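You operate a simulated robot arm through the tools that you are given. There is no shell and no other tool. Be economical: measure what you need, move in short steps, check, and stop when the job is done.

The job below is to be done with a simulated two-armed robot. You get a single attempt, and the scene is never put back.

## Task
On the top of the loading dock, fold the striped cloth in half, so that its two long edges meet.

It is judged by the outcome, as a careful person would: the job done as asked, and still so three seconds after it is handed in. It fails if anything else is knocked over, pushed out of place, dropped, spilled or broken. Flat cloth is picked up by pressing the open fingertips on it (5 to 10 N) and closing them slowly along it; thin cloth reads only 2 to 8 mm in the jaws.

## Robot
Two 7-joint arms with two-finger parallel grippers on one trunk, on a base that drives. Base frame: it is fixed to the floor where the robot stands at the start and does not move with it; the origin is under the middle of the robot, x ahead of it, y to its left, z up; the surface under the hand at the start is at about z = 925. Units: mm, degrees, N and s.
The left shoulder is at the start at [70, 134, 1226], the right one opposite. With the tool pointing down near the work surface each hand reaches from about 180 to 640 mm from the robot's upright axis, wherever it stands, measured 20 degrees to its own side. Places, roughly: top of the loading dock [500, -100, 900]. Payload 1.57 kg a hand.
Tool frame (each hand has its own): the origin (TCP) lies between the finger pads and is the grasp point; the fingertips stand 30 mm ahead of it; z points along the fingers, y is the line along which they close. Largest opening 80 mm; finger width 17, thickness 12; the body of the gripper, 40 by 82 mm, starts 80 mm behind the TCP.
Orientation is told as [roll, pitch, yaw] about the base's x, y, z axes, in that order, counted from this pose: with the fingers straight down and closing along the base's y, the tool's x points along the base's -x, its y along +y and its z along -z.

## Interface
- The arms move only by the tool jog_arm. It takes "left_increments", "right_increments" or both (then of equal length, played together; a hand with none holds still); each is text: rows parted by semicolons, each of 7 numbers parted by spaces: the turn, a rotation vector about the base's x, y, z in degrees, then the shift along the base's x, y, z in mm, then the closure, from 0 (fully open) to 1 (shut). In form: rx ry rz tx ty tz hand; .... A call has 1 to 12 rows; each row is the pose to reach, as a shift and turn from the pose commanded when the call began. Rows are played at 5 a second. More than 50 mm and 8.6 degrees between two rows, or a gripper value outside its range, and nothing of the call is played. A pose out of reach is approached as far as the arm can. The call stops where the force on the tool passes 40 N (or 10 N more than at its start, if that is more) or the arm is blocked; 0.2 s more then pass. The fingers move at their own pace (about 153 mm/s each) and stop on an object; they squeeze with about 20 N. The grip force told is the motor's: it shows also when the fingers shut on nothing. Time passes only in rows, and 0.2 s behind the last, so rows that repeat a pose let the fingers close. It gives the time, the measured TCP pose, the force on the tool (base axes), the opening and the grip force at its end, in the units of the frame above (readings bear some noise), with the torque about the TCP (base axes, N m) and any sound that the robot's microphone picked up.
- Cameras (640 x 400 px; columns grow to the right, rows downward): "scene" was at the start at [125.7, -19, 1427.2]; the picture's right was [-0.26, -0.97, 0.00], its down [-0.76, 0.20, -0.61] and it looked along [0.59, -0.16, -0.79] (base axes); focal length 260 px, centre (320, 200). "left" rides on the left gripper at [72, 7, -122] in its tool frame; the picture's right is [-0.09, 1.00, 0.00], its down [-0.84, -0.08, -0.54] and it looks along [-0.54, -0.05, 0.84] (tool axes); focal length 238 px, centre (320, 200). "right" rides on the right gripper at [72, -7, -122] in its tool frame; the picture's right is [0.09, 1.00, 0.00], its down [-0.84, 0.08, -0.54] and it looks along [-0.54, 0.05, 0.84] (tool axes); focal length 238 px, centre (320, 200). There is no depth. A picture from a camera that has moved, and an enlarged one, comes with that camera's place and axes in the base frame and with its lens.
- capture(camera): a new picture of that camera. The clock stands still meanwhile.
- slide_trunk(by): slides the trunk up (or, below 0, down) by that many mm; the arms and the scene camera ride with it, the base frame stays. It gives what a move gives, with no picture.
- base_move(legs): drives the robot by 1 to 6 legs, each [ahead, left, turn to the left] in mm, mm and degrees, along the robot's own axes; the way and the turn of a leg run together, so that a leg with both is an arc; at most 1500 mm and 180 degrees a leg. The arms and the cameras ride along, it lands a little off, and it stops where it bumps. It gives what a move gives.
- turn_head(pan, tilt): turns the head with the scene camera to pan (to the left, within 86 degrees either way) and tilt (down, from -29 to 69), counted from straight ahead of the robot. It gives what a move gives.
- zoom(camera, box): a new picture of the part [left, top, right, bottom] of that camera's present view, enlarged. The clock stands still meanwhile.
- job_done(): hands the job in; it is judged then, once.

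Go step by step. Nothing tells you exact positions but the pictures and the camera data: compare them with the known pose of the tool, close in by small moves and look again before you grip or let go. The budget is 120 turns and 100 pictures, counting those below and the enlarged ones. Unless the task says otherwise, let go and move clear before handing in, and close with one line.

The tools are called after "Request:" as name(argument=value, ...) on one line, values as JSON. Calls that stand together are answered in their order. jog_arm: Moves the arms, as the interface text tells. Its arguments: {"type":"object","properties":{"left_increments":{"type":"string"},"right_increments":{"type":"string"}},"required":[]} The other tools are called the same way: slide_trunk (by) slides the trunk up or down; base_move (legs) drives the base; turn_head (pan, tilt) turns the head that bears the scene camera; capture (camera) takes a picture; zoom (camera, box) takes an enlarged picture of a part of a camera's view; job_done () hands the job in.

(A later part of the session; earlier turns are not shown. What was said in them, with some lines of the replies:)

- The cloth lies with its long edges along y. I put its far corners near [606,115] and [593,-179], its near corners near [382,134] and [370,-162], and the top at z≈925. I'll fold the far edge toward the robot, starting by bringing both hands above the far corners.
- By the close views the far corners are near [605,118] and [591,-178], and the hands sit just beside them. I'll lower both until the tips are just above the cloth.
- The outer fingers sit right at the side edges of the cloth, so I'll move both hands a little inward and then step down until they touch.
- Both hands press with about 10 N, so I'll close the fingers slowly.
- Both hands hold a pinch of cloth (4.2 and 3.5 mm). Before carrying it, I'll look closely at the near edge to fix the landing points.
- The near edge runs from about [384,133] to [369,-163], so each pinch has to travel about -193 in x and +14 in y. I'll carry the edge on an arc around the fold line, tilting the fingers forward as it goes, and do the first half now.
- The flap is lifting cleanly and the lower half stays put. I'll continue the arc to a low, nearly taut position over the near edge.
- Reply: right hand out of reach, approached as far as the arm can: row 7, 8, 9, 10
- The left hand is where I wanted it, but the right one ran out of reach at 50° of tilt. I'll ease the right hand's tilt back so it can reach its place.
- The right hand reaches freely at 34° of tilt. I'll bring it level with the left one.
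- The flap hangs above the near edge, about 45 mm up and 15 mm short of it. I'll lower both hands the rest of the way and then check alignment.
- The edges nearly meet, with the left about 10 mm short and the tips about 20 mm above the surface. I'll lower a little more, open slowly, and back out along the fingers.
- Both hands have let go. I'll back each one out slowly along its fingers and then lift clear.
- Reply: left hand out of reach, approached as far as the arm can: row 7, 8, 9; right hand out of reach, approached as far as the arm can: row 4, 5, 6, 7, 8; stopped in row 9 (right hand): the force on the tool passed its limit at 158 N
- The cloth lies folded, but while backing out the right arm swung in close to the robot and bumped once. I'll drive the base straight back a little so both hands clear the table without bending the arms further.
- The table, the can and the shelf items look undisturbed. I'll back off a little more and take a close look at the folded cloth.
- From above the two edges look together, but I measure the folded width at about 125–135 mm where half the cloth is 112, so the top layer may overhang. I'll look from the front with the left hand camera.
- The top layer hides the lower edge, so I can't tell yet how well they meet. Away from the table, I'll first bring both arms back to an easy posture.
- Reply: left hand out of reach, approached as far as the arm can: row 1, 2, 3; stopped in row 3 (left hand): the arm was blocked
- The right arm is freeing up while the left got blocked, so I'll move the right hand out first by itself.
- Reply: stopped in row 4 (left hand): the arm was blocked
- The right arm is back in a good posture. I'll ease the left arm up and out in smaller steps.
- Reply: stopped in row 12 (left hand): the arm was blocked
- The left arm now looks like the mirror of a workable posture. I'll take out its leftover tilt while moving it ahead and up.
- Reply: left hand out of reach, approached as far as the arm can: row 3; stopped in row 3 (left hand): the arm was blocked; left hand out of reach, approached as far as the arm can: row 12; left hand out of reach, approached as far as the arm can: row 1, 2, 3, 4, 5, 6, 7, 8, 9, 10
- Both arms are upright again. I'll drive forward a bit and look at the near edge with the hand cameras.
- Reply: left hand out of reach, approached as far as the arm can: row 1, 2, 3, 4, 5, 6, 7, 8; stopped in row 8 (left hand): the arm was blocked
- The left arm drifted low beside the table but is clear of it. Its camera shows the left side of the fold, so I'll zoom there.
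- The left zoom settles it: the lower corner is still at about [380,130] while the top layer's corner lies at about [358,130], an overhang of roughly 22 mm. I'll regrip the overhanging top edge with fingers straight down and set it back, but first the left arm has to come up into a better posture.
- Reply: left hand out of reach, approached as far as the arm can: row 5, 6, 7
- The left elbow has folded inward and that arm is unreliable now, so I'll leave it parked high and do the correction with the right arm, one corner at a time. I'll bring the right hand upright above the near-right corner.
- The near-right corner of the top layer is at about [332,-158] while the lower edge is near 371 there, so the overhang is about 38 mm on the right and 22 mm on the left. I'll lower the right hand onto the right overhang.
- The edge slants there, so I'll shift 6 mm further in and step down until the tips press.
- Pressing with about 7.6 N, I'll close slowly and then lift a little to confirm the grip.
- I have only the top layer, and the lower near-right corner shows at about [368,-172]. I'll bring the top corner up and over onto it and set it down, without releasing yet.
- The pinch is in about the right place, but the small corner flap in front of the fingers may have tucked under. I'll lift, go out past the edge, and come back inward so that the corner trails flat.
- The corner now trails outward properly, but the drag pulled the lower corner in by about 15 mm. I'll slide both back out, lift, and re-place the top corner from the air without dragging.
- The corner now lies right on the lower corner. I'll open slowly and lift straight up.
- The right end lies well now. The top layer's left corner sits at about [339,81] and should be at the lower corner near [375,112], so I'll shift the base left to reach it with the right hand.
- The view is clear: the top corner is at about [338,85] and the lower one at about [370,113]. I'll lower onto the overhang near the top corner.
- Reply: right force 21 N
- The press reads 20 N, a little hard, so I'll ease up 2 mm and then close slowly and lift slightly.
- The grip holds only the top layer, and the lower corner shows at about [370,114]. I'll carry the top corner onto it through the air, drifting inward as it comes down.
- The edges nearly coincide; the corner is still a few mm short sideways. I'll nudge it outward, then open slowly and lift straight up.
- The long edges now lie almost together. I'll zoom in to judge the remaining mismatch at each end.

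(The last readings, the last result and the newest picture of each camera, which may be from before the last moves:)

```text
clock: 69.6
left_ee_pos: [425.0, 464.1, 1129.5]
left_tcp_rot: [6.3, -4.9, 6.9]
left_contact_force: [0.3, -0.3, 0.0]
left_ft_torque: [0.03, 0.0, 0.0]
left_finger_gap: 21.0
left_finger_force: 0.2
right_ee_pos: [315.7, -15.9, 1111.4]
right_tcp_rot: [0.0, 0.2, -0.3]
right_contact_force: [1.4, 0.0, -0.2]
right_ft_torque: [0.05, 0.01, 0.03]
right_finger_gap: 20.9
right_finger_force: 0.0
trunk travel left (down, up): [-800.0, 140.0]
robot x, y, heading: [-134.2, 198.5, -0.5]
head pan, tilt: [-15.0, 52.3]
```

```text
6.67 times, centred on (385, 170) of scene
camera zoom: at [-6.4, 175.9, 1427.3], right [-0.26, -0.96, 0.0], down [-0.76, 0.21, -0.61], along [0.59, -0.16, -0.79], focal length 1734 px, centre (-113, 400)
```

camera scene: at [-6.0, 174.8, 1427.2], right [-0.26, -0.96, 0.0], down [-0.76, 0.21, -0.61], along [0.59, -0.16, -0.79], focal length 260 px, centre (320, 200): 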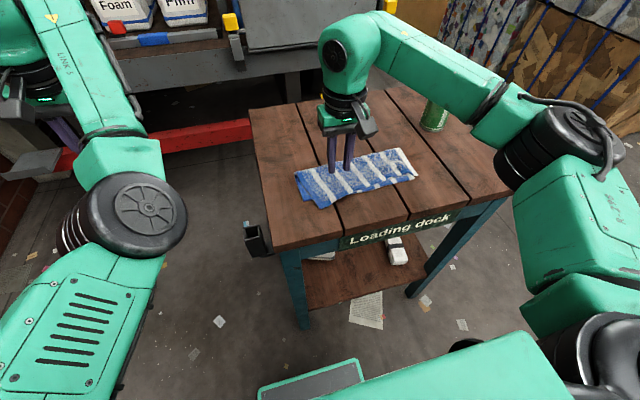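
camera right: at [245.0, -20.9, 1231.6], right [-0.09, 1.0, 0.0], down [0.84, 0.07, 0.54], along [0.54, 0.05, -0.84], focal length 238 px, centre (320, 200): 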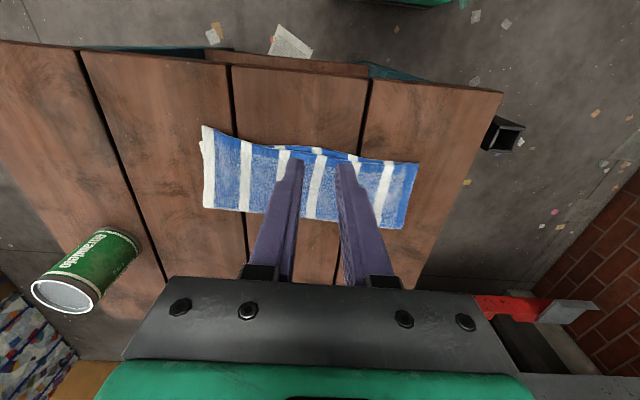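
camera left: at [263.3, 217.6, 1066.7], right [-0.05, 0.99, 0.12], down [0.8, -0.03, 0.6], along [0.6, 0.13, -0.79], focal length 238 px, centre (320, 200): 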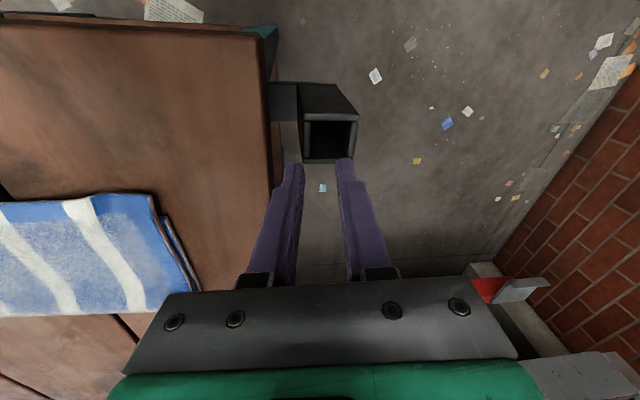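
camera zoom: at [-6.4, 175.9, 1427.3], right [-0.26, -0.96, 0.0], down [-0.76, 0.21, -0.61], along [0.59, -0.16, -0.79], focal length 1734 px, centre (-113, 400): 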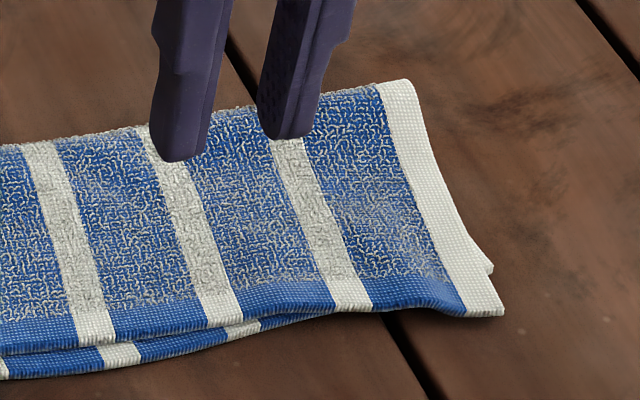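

The left end matches within a few mm; only the right corner of the top layer still overhangs by about 24 mm (top [340,-159], lower [364,-168]). I'll regrip that corner the same way.

Request:
jog_arm(right_increments="0 0 0 10 -30 -5 0.6; 0 0 0 20 -65 -15 0.6; 0 0 0 30 -95 -35 0.6; 0 0 0 38 -116 -65 0.6; 0 0 0 38 -116 -100 0.6; 0 0 0 38 -116 -130 0.6; 0 0 0 38 -116 -146 0.6; 0 0 0 38 -116 -146 0.6")

Request:
capture(camera="right")

```text
clock: 71.4
left_ee_pos: [426.5, 465.5, 1127.6]
left_tcp_rot: [6.2, -4.8, 7.0]
left_contact_force: [-0.1, 0.2, -0.5]
left_ft_torque: [-0.01, 0.02, 0.0]
left_finger_gap: 20.7
left_finger_force: 0.0
right_ee_pos: [353.2, -132.8, 966.4]
right_tcp_rot: [-0.1, 0.0, -0.4]
right_contact_force: [0.3, 0.6, 0.2]
right_ft_torque: [-0.01, 0.02, -0.01]
right_finger_gap: 31.9
right_finger_force: 0.0
trunk travel left (down, up): [-800.0, 140.0]
robot x, y, heading: [-133.7, 195.9, -0.1]
head pan, tilt: [-15.0, 52.3]
```

```text
33 pictures are left
camera right: at [281.9, -137.4, 1088.1], right [-0.09, 1.0, 0.0], down [0.84, 0.07, 0.54], along [0.54, 0.05, -0.84], focal length 238 px, centre (320, 200)
```

right: 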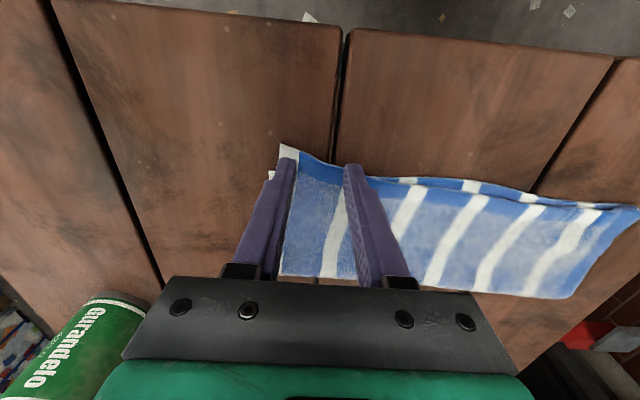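

Request:
jog_arm(right_increments="0 0 0 1 -4 -4 0.68; 0 0 0 1 -4 -6 0.68; 0 0 0 1 -4 -7 0.68; 0 0 0 1 -4 -8 0.68; 0 0 0 1 -4 -9 0.68; 0 0 0 1 -4 -9 0.68")

```text
clock: 72.8
left_ee_pos: [424.8, 464.6, 1131.3]
left_tcp_rot: [6.2, -5.1, 7.0]
left_contact_force: [0.2, 0.6, 0.9]
left_ft_torque: [0.01, 0.0, -0.02]
left_finger_gap: 20.8
left_finger_force: 0.0
right_ee_pos: [355.7, -135.3, 960.4]
right_tcp_rot: [-0.1, -0.1, -0.4]
right_contact_force: [-0.9, -2.4, 10.9]
right_ft_torque: [-0.03, -0.07, 0.0]
right_finger_gap: 25.1
right_finger_force: 0.0
trunk travel left (down, up): [-800.0, 140.0]
robot x, y, heading: [-131.9, 193.6, -0.4]
head pan, tilt: [-15.0, 52.3]
```

Request:
jog_arm(right_increments="0 0 0 0 0 0.5 0.72; 0 0 0 0 0 0.5 0.76; 0 0 0 0 0 0.5 0.8; 0 0 0 0 0 0.5 0.84; 0 0 0 0 0 0.5 0.88; 0 0 0 0 0 0.5 0.92; 0 0 0 0 0 0.5 0.96; 0 0 0 0 0 0.5 1; 0 0 0 0 0 0.5 1; 0 0 0 0 0 8 1; 0 0 0 2 0 16 1; 0 0 0 4 -2 24 1")

Request:
capture(camera="right")

Request:
zoom(camera="right", box=[250, 100, 450, 225])

```text
clock: 75.4
left_ee_pos: [426.1, 463.4, 1129.5]
left_tcp_rot: [6.2, -4.9, 6.9]
left_contact_force: [-0.6, 0.2, 0.0]
left_ft_torque: [0.02, -0.03, 0.03]
left_finger_gap: 20.9
left_finger_force: 0.2
right_ee_pos: [359.8, -137.3, 982.6]
right_tcp_rot: [-0.1, 0.1, -0.3]
right_contact_force: [0.6, 0.7, 0.3]
right_ft_torque: [0.01, 0.0, 0.02]
right_finger_gap: 3.7
right_finger_force: 20.0
trunk travel left (down, up): [-800.0, 140.0]
robot x, y, heading: [-131.8, 197.3, -0.1]
head pan, tilt: [-15.0, 52.3]
```

```text
32 pictures are left
camera right: at [288.2, -143.1, 1103.6], right [-0.09, 1.0, 0.0], down [0.84, 0.07, 0.54], along [0.54, 0.05, -0.84], focal length 238 px, centre (320, 200)
```

right: 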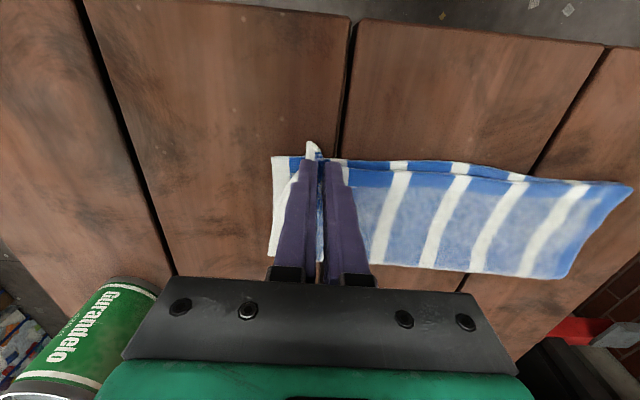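

```text
3.20 times, centred on (350, 162) of right
camera zoom: at [288.2, -143.1, 1103.6], right [-0.09, 1.0, 0.0], down [0.84, 0.07, 0.54], along [0.54, 0.05, -0.84], focal length 763 px, centre (224, 320)
```

zoom: 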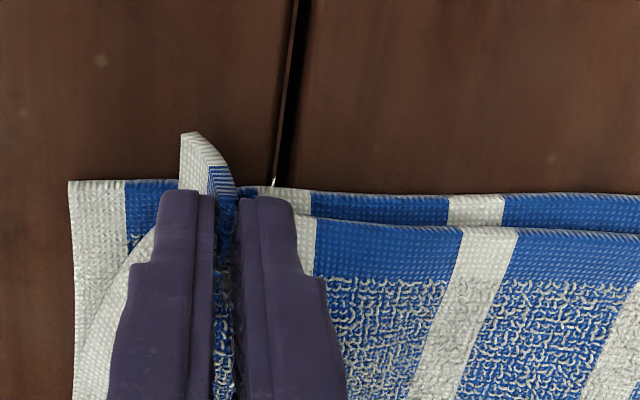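

Again only the top layer is held, and the lower corner is at about [365,-174]. I'll set the top corner onto it.

Request:
jog_arm(right_increments="0 0 0 2 -4 8 1; 0 0 0 5 -8 14 1; 0 0 0 8 -12 16 1; 0 0 0 9 -14 8 1; 0 0 0 11 -14 0 1; 0 0 0 14 -14 -6 1; 0 0 0 17 -14 -11 1; 0 0 0 20 -13 -15 1; 0 0 0 20 -13 -16 1")

Request:
zoom(camera="right", box=[250, 100, 450, 225])

```text
clock: 77.4
left_ee_pos: [426.0, 464.5, 1129.1]
left_tcp_rot: [6.3, -5.0, 6.9]
left_contact_force: [0.4, 0.3, -0.7]
left_ft_torque: [-0.02, -0.01, -0.02]
left_finger_gap: 21.1
left_finger_force: 0.1
right_ee_pos: [361.1, -141.3, 990.6]
right_tcp_rot: [-0.1, 0.1, -0.3]
right_contact_force: [-0.2, 0.3, -0.6]
right_ft_torque: [-0.02, 0.02, 0.0]
right_finger_gap: 3.8
right_finger_force: 19.8
right hand out of reach, approached as far as the arm can: row 2, 3, 4, 5, 6, 7, 8, 9
trunk travel left (down, up): [-800.0, 140.0]
robot x, y, heading: [-134.7, 199.5, -0.4]
head pan, tilt: [-15.0, 52.3]
```

```text
3.20 times, centred on (350, 162) of right
camera zoom: at [290.4, -146.5, 1111.7], right [-0.09, 1.0, 0.0], down [0.84, 0.07, 0.54], along [0.54, 0.05, -0.84], focal length 763 px, centre (224, 320)
```

zoom: 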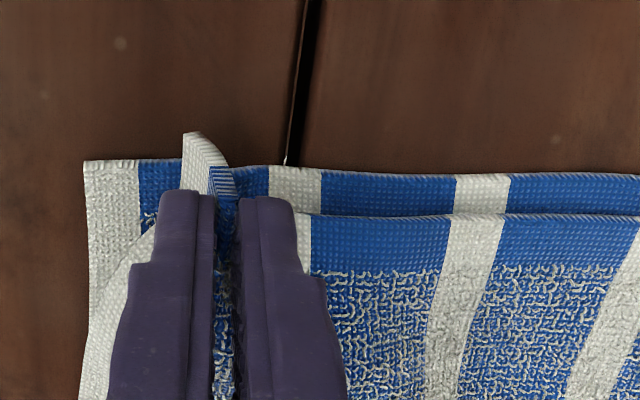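

The right arm is at its reach limit here, so I'll make the small shift with the base (20 ahead, 8 right) and then lower.

Request:
base_move(legs=[[19, -8, 0]])

Request:
zoom(camera="right", box=[250, 100, 450, 225])

```text
clock: 78.2
left_ee_pos: [440.6, 459.2, 1130.1]
left_tcp_rot: [6.0, -5.2, 7.1]
left_contact_force: [0.5, 0.4, 0.2]
left_ft_torque: [0.01, -0.06, -0.02]
left_finger_gap: 20.8
left_finger_force: 0.1
right_ee_pos: [377.7, -147.6, 992.7]
right_tcp_rot: [-0.2, -0.1, -0.3]
right_contact_force: [0.2, -0.8, 0.5]
right_ft_torque: [0.0, -0.06, 0.01]
right_finger_gap: 4.0
right_finger_force: 20.1
trunk travel left (down, up): [-800.0, 140.0]
robot x, y, heading: [-114.9, 190.0, -0.1]
head pan, tilt: [-15.0, 52.3]
```

```text
3.20 times, centred on (350, 162) of right
camera zoom: at [305.2, -152.6, 1114.2], right [-0.09, 1.0, 0.0], down [0.84, 0.07, 0.54], along [0.54, 0.04, -0.84], focal length 763 px, centre (224, 320)
```

zoom: 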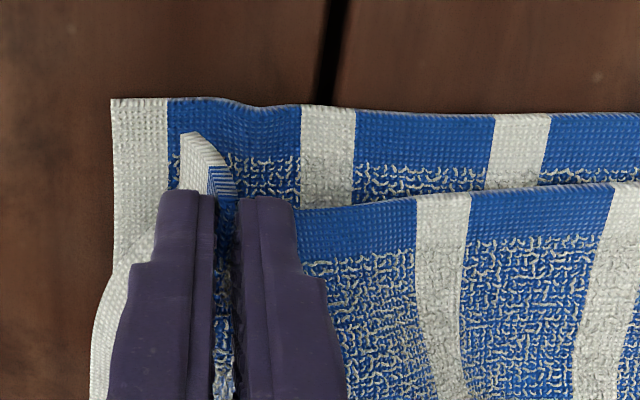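

Request:
jog_arm(right_increments="0 0 0 -5 0 -6 1; 0 0 0 -6 0 -12 1; 0 0 0 -4 0 -17 1; 0 0 0 -1 -1 -22 1; 0 0 0 2 -1 -25 1; 0 0 0 2 -1 -26 1")

Request:
zoom(camera="right", box=[250, 100, 450, 225])

```text
clock: 79.6
left_ee_pos: [445.3, 455.9, 1129.0]
left_tcp_rot: [6.3, -4.9, 6.9]
left_contact_force: [0.1, -0.4, 0.0]
left_ft_torque: [-0.02, 0.01, 0.01]
left_finger_gap: 20.7
left_finger_force: 0.1
right_ee_pos: [382.8, -148.8, 966.0]
right_tcp_rot: [-0.3, 0.0, -0.5]
right_contact_force: [0.5, 0.0, -0.1]
right_ft_torque: [-0.02, -0.02, 0.03]
right_finger_gap: 3.8
right_finger_force: 20.1
trunk travel left (down, up): [-800.0, 140.0]
robot x, y, heading: [-110.6, 190.4, -0.3]
head pan, tilt: [-15.0, 52.3]
```

```text
3.20 times, centred on (350, 162) of right
camera zoom: at [310.9, -154.2, 1085.8], right [-0.08, 1.0, 0.0], down [0.84, 0.07, 0.54], along [0.54, 0.04, -0.84], focal length 763 px, centre (224, 320)
```

zoom: 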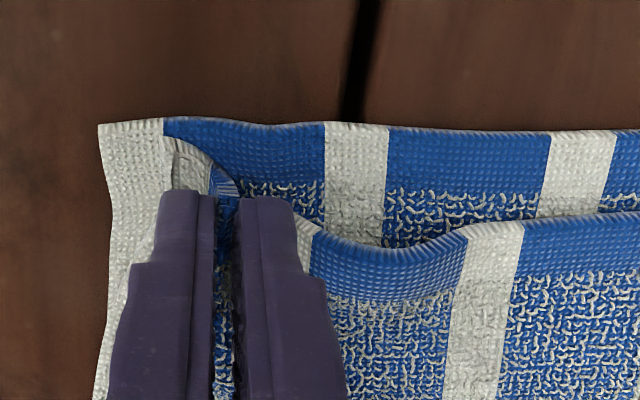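

The edge beside the pinch is now about 15 mm too far in. I'll lift a little, move back out 12 mm, then release and lift straight up.

Request:
jog_arm(right_increments="0 0 0 0 0 14 1; 0 0 0 -8 -2 18 1; 0 0 0 -15 -3 16 1; 0 0 0 -15 -3 8 1; 0 0 0 -12 -3 1 1; 0 0 0 -11 -3 -3 1; 0 0 0 -11 -3 -3 1")

Request:
zoom(camera="right", box=[250, 100, 450, 225])

```text
clock: 81.2
left_ee_pos: [445.3, 456.4, 1129.7]
left_tcp_rot: [6.1, -4.9, 6.9]
left_contact_force: [-0.6, -0.5, -0.6]
left_ft_torque: [0.01, 0.02, -0.03]
left_finger_gap: 21.0
left_finger_force: 0.1
right_ee_pos: [371.2, -152.8, 962.0]
right_tcp_rot: [0.0, 0.1, -0.2]
right_contact_force: [-0.5, -0.9, 3.1]
right_ft_torque: [0.0, 0.01, -0.03]
right_finger_gap: 3.9
right_finger_force: 20.1
trunk travel left (down, up): [-800.0, 140.0]
robot x, y, heading: [-113.1, 190.6, -0.3]
head pan, tilt: [-15.0, 52.3]
```

```text
3.20 times, centred on (350, 162) of right
camera zoom: at [300.6, -158.7, 1082.8], right [-0.09, 1.0, 0.0], down [0.84, 0.07, 0.54], along [0.54, 0.05, -0.84], focal length 763 px, centre (224, 320)
```

zoom: 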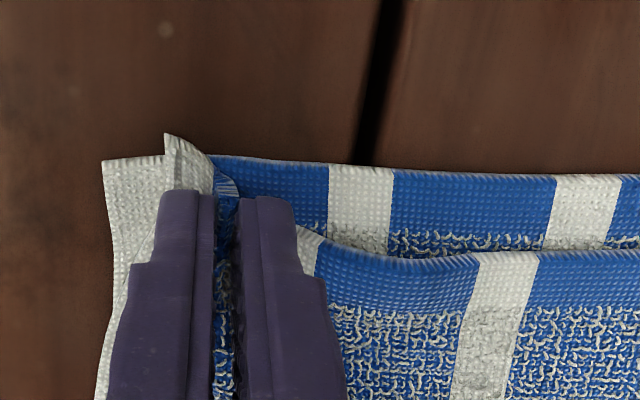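

The corner tip now sits about 5 mm past the lower edge, which suits the relaxing pinch. I'll open slowly and lift straight up.

Request:
jog_arm(right_increments="0 0 0 0 0 0 0.97; 0 0 0 0 0 0 0.93; 0 0 0 0 0 0 0.88; 0 0 0 0 0 0 0.82; 0 0 0 0 0 0 0.76; 0 0 0 0 0 0 0.7; 0 0 0 0 0 6 0.7; 0 0 0 0 0 16 0.7; 0 0 0 0 0 30 0.7; 0 0 0 -10 10 60 0.7; 0 0 0 -30 30 95 0.7; 0 0 0 -50 60 120 0.7")

Request:
capture(camera="right")

Request:
zoom(camera="right", box=[200, 80, 520, 280])

Request:
zoom(camera="scene", box=[260, 110, 460, 235])

```text
clock: 83.8
left_ee_pos: [444.3, 457.6, 1129.2]
left_tcp_rot: [6.1, -4.9, 7.0]
left_contact_force: [-0.2, -0.9, -0.6]
left_ft_torque: [0.01, -0.02, 0.02]
left_finger_gap: 20.9
left_finger_force: 0.1
right_ee_pos: [318.5, -89.9, 1083.4]
right_tcp_rot: [-0.2, 0.2, -0.4]
right_contact_force: [0.1, 0.0, 0.4]
right_ft_torque: [0.01, 0.0, 0.04]
right_finger_gap: 24.2
right_finger_force: 0.2
trunk travel left (down, up): [-800.0, 140.0]
robot x, y, heading: [-111.1, 190.5, -0.6]
head pan, tilt: [-15.0, 52.3]
```

```text
26 pictures are left
camera right: at [246.8, -95.7, 1204.3], right [-0.09, 1.0, 0.0], down [0.84, 0.07, 0.54], along [0.54, 0.04, -0.84], focal length 238 px, centre (320, 200)
```

right: 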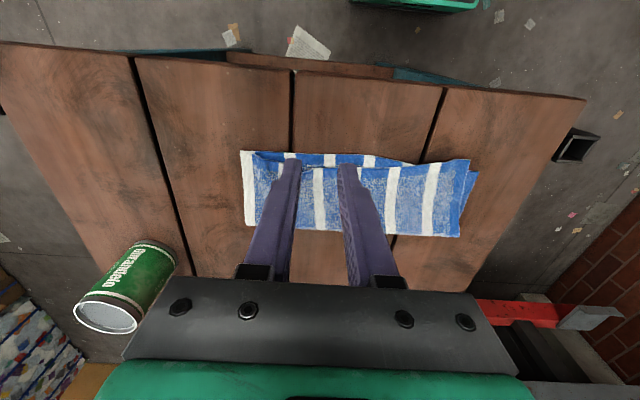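

```text
2.00 times, centred on (360, 180) of right
camera zoom: at [246.8, -95.7, 1204.3], right [-0.09, 1.0, 0.0], down [0.84, 0.07, 0.54], along [0.54, 0.04, -0.84], focal length 477 px, centre (240, 240)
```

zoom: 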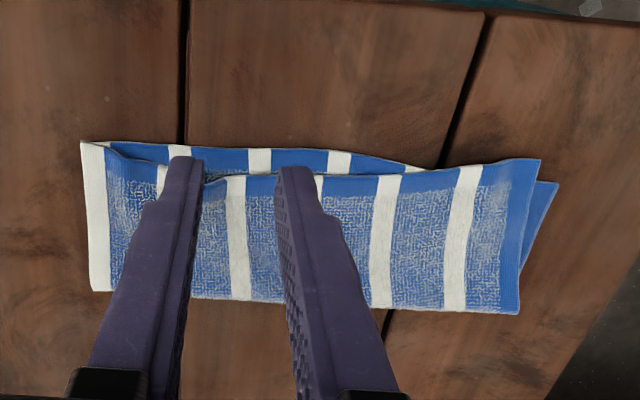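

```text
3.20 times, centred on (360, 172) of scene
camera zoom: at [12.3, 171.0, 1427.3], right [-0.26, -0.96, 0.0], down [-0.76, 0.21, -0.61], along [0.59, -0.16, -0.79], focal length 832 px, centre (192, 288)
```

zoom: 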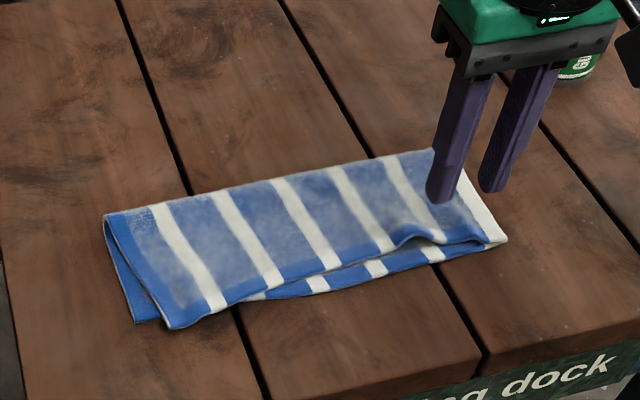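

The right corner now matches, but the top layer pivoted and its left corner is off again: [346,99] against the lower [363,119]. I'll fix the left with a low, small move, and afterwards touch up the right in x only.

Request:
jog_arm(right_increments="0 0 0 8 35 0 0.68; 0 0 0 16 70 -5 0.68; 0 0 0 24 105 -15 0.68; 0 0 0 32 140 -35 0.68; 0 0 0 38 164 -60 0.68; 0 0 0 40 164 -90 0.68; 0 0 0 40 164 -112 0.68; 0 0 0 40 164 -117 0.68; 0 0 0 40 164 -117 0.68")

Request:
capture(camera="right")

```text
clock: 85.8
left_ee_pos: [445.0, 455.5, 1129.2]
left_tcp_rot: [6.3, -5.0, 7.1]
left_contact_force: [-0.7, -0.4, 0.0]
left_ft_torque: [0.0, -0.02, 0.0]
left_finger_gap: 21.0
left_finger_force: 0.0
right_ee_pos: [361.8, 70.8, 965.9]
right_tcp_rot: [-0.1, 0.0, -0.3]
right_contact_force: [0.6, 0.2, -0.2]
right_ft_torque: [0.01, -0.01, 0.0]
right_finger_gap: 25.5
right_finger_force: 0.0
trunk travel left (down, up): [-800.0, 140.0]
robot x, y, heading: [-109.9, 189.7, -0.3]
head pan, tilt: [-15.0, 52.3]
```

```text
23 pictures are left
camera right: at [290.4, 64.7, 1086.0], right [-0.09, 1.0, 0.0], down [0.84, 0.07, 0.54], along [0.54, 0.05, -0.84], focal length 238 px, centre (320, 200)
```

right: 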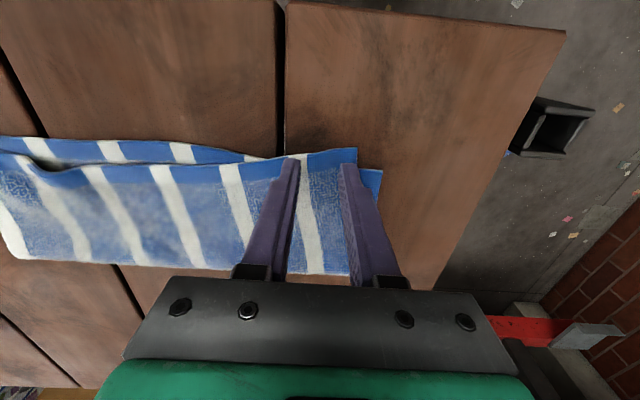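

Request:
jog_arm(right_increments="0 0 0 -2 -3 -3 0.68; 0 0 0 -2 -3 -5 0.68; 0 0 0 -2 -3 -6 0.68; 0 0 0 -2 -3 -7 0.68; 0 0 0 -2 -3 -8 0.68")

```text
clock: 87.0
left_ee_pos: [443.0, 455.6, 1131.1]
left_tcp_rot: [6.2, -4.9, 7.0]
left_contact_force: [0.1, 0.1, 0.3]
left_ft_torque: [-0.01, 0.01, 0.01]
left_finger_gap: 20.8
left_finger_force: 0.1
right_ee_pos: [360.0, 69.3, 960.1]
right_tcp_rot: [-0.1, -0.2, -0.3]
right_contact_force: [4.9, -1.9, 20.3]
right_ft_torque: [-0.02, -0.31, -0.04]
right_finger_gap: 25.5
right_finger_force: 0.0
trunk travel left (down, up): [-800.0, 140.0]
robot x, y, heading: [-113.4, 188.5, -0.2]
head pan, tilt: [-15.0, 52.3]
```

Request:
jog_arm(right_increments="0 0 0 0 0 2.5 0.68; 0 0 0 0 0 2 0.72; 0 0 0 0 0 2 0.76; 0 0 0 0 0 2 0.8; 0 0 0 0 0 2 0.84; 0 0 0 0 0 2 0.88; 0 0 0 0 0 2 0.92; 0 0 0 0 0 2 0.96; 0 0 0 0 0 2 1; 0 0 0 0 0 2 1; 0 0 0 0 0 10 1; 0 0 0 1 1 18 1")

Request:
zoom(camera="right", box=[230, 100, 430, 225])

```text
clock: 89.6
left_ee_pos: [444.5, 456.0, 1129.9]
left_tcp_rot: [6.3, -4.9, 7.1]
left_contact_force: [0.0, 0.5, 0.5]
left_ft_torque: [-0.02, -0.01, 0.0]
left_finger_gap: 20.6
left_finger_force: 0.1
right_ee_pos: [359.4, 68.8, 974.2]
right_tcp_rot: [-0.2, 0.1, -0.3]
right_contact_force: [0.3, 0.4, 0.2]
right_ft_torque: [0.01, -0.03, -0.02]
right_finger_gap: 3.6
right_finger_force: 20.0
trunk travel left (down, up): [-800.0, 140.0]
robot x, y, heading: [-114.6, 191.2, -0.3]
head pan, tilt: [-15.0, 52.3]
```

```text
3.20 times, centred on (330, 162) of right
camera zoom: at [288.2, 63.2, 1094.4], right [-0.09, 1.0, 0.0], down [0.84, 0.07, 0.54], along [0.54, 0.04, -0.84], focal length 763 px, centre (288, 320)
```

zoom: 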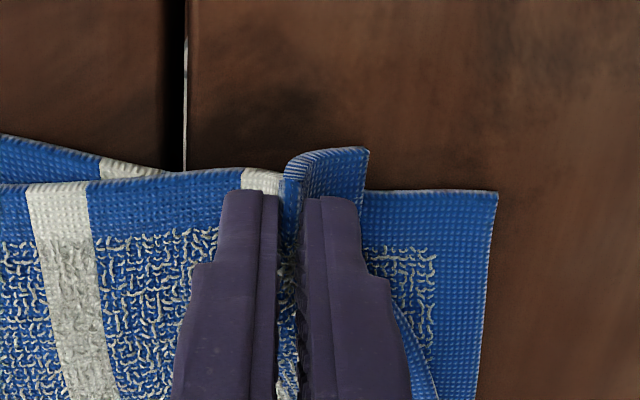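

Only the top layer is held. I'll move it by (+16,+20) at low height and set it down.

Request:
jog_arm(right_increments="0 0 0 3 6 5 1; 0 0 0 6 12 7 1; 0 0 0 9 18 6 1; 0 0 0 12 20 1 1; 0 0 0 15 20 -5 1; 0 0 0 16 20 -8 1; 0 0 0 16 20 -8 1")

Request:
zoom(camera="right", box=[130, 80, 430, 267])

```text
clock: 91.2
left_ee_pos: [445.3, 456.5, 1128.9]
left_tcp_rot: [6.2, -4.9, 7.0]
left_contact_force: [0.2, 0.5, 0.4]
left_ft_torque: [0.01, 0.02, -0.03]
left_finger_gap: 20.8
left_finger_force: 0.1
right_ee_pos: [376.9, 89.9, 967.5]
right_tcp_rot: [-0.1, 0.1, -0.2]
right_contact_force: [0.2, 0.3, 0.5]
right_ft_torque: [0.01, 0.0, -0.04]
right_finger_gap: 4.1
right_finger_force: 19.8
trunk travel left (down, up): [-800.0, 140.0]
robot x, y, heading: [-109.7, 188.9, -0.2]
head pan, tilt: [-15.0, 52.3]
```

```text
2.13 times, centred on (280, 174) of right
camera zoom: at [304.9, 84.1, 1088.2], right [-0.09, 1.0, 0.0], down [0.84, 0.07, 0.54], along [0.54, 0.05, -0.84], focal length 508 px, centre (405, 256)
```

zoom: 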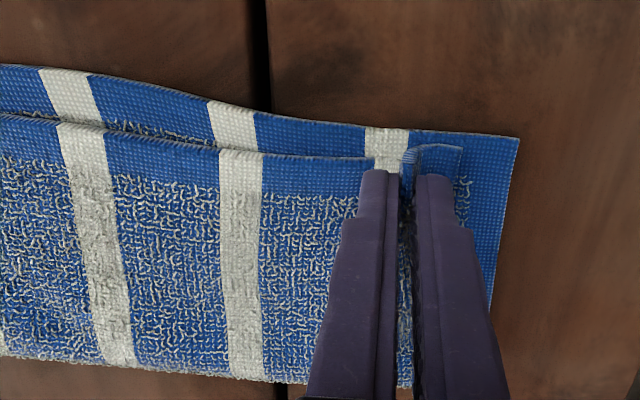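

I'll nudge it 8 mm further left and 5 mm outward, then release and lift.

Request:
jog_arm(right_increments="0 0 0 -3 4 4 1; 0 0 0 -7 9 4 1; 0 0 0 -6 9 0 1; 0 0 0 -5 9 -3 1; 0 0 0 -5 9 -3 0.97; 0 0 0 -5 9 -3 0.92; 0 0 0 -5 9 -3 0.86; 0 0 0 -5 9 -3 0.8; 0 0 0 -5 9 -3 0.72; 0 0 0 -5 9 6 0.72; 0 0 0 -5 9 30 0.72; 0 0 0 -5 9 70 0.72")

Request:
jog_arm(right_increments="0 0 0 -20 -35 20 0.72; 0 0 0 -40 -75 40 0.72; 0 0 0 -60 -115 50 0.72")

Request:
zoom(camera="right", box=[180, 90, 460, 265])

Request:
zoom(camera="scene", box=[260, 110, 460, 235])

```text
clock: 93.8
left_ee_pos: [444.5, 456.5, 1130.7]
left_tcp_rot: [6.2, -4.9, 7.0]
left_contact_force: [-0.1, -0.2, -0.3]
left_ft_torque: [0.03, 0.0, 0.01]
left_finger_gap: 20.9
left_finger_force: 0.1
right_ee_pos: [371.8, 98.3, 1040.1]
right_tcp_rot: [0.0, 0.1, -0.3]
right_contact_force: [0.4, 0.6, 0.1]
right_ft_torque: [-0.02, 0.04, 0.01]
right_finger_gap: 22.2
right_finger_force: 0.0
trunk travel left (down, up): [-800.0, 140.0]
robot x, y, heading: [-115.5, 191.2, -0.2]
head pan, tilt: [-15.0, 52.3]
```

```text
clock: 94.6
left_ee_pos: [444.2, 455.4, 1129.7]
left_tcp_rot: [6.3, -4.9, 7.1]
left_contact_force: [-0.5, -1.3, -0.1]
left_ft_torque: [0.03, 0.0, -0.03]
left_finger_gap: 20.7
left_finger_force: 0.0
right_ee_pos: [309.9, -16.5, 1089.5]
right_tcp_rot: [0.0, 0.1, -0.3]
right_contact_force: [0.8, -0.1, 0.1]
right_ft_torque: [-0.01, 0.01, 0.0]
right_finger_gap: 22.5
right_finger_force: 0.1
trunk travel left (down, up): [-800.0, 140.0]
robot x, y, heading: [-113.1, 187.4, -0.4]
head pan, tilt: [-15.0, 52.3]
```

```text
2.29 times, centred on (320, 178) of right
camera zoom: at [238.4, -22.0, 1209.3], right [-0.09, 1.0, 0.0], down [0.84, 0.07, 0.54], along [0.54, 0.05, -0.84], focal length 545 px, centre (320, 251)
```

zoom: 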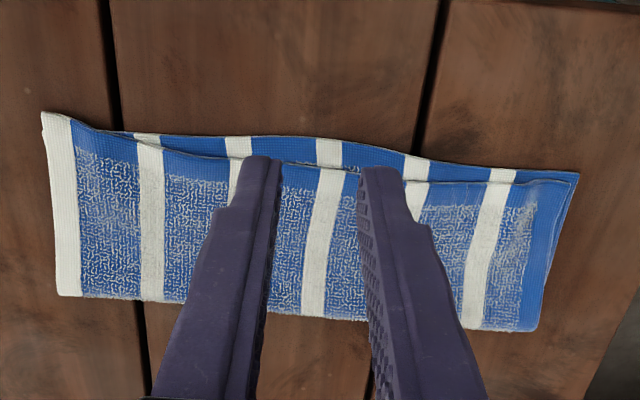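

```text
3.20 times, centred on (360, 172) of scene
camera zoom: at [11.5, 167.9, 1427.4], right [-0.26, -0.96, 0.0], down [-0.76, 0.21, -0.61], along [0.59, -0.16, -0.79], focal length 832 px, centre (192, 288)
```

zoom: 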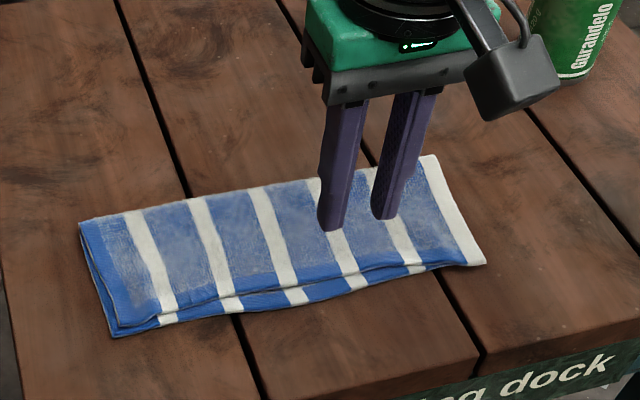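

The edges now lie together within about 5 mm at both ends and about 10 mm mid-way, so another regrip risks more than it would gain. I'll back the robot clear and take a last look.

Request:
base_move(legs=[[-220, 0, 0]])

Request:
capture(camera="scene")

Request:
zoom(camera="scene", box=[260, 80, 440, 192])

```text
clock: 96.3
left_ee_pos: [220.2, 456.2, 1127.4]
left_tcp_rot: [6.3, -4.8, 6.9]
left_contact_force: [0.3, 0.6, -0.2]
left_ft_torque: [-0.03, 0.02, 0.02]
left_finger_gap: 20.8
left_finger_force: 0.2
right_ee_pos: [84.4, -14.6, 1087.2]
right_tcp_rot: [-0.1, 0.3, -0.4]
right_contact_force: [1.4, 0.8, 0.0]
right_ft_torque: [-0.02, -0.02, -0.01]
right_finger_gap: 22.2
right_finger_force: 0.1
trunk travel left (down, up): [-800.0, 140.0]
robot x, y, heading: [-338.4, 191.1, -0.3]
head pan, tilt: [-15.0, 52.3]
```

```text
18 pictures are left
camera scene: at [-212.6, 170.6, 1427.0], right [-0.26, -0.96, 0.0], down [-0.76, 0.21, -0.61], along [0.59, -0.16, -0.79], focal length 260 px, centre (320, 200)
```

scene: 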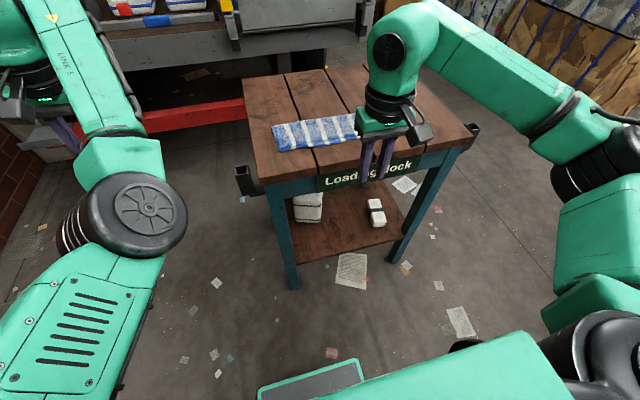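

```text
3.56 times, centred on (350, 136) of scene
camera zoom: at [-212.6, 170.6, 1427.0], right [-0.26, -0.96, 0.0], down [-0.76, 0.21, -0.61], along [0.59, -0.16, -0.79], focal length 925 px, centre (213, 428)
```

zoom: 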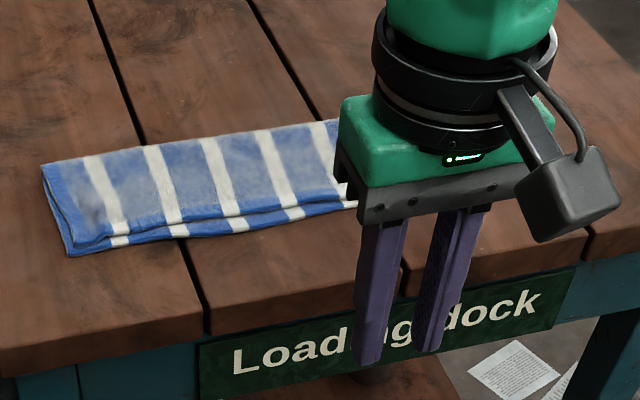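

The cloth lies folded lengthwise with its long edges together, both hands are clear, and the can and shelf items were in place when last seen. I'll hand in.

Request:
job_done()

```text
The job is handed in.
```

I folded the striped cloth in half on top of the loading dock. Its long edges meet to within about 5 mm at the ends, and the top edge sits about 10–13 mm short mid-way. I left that gap because another regrip risked shifting the ends. While backing out after the fold, the right hand bumped something once (158 N), but nothing looked moved in the pictures afterwards. I handed in with both hands empty and clear.
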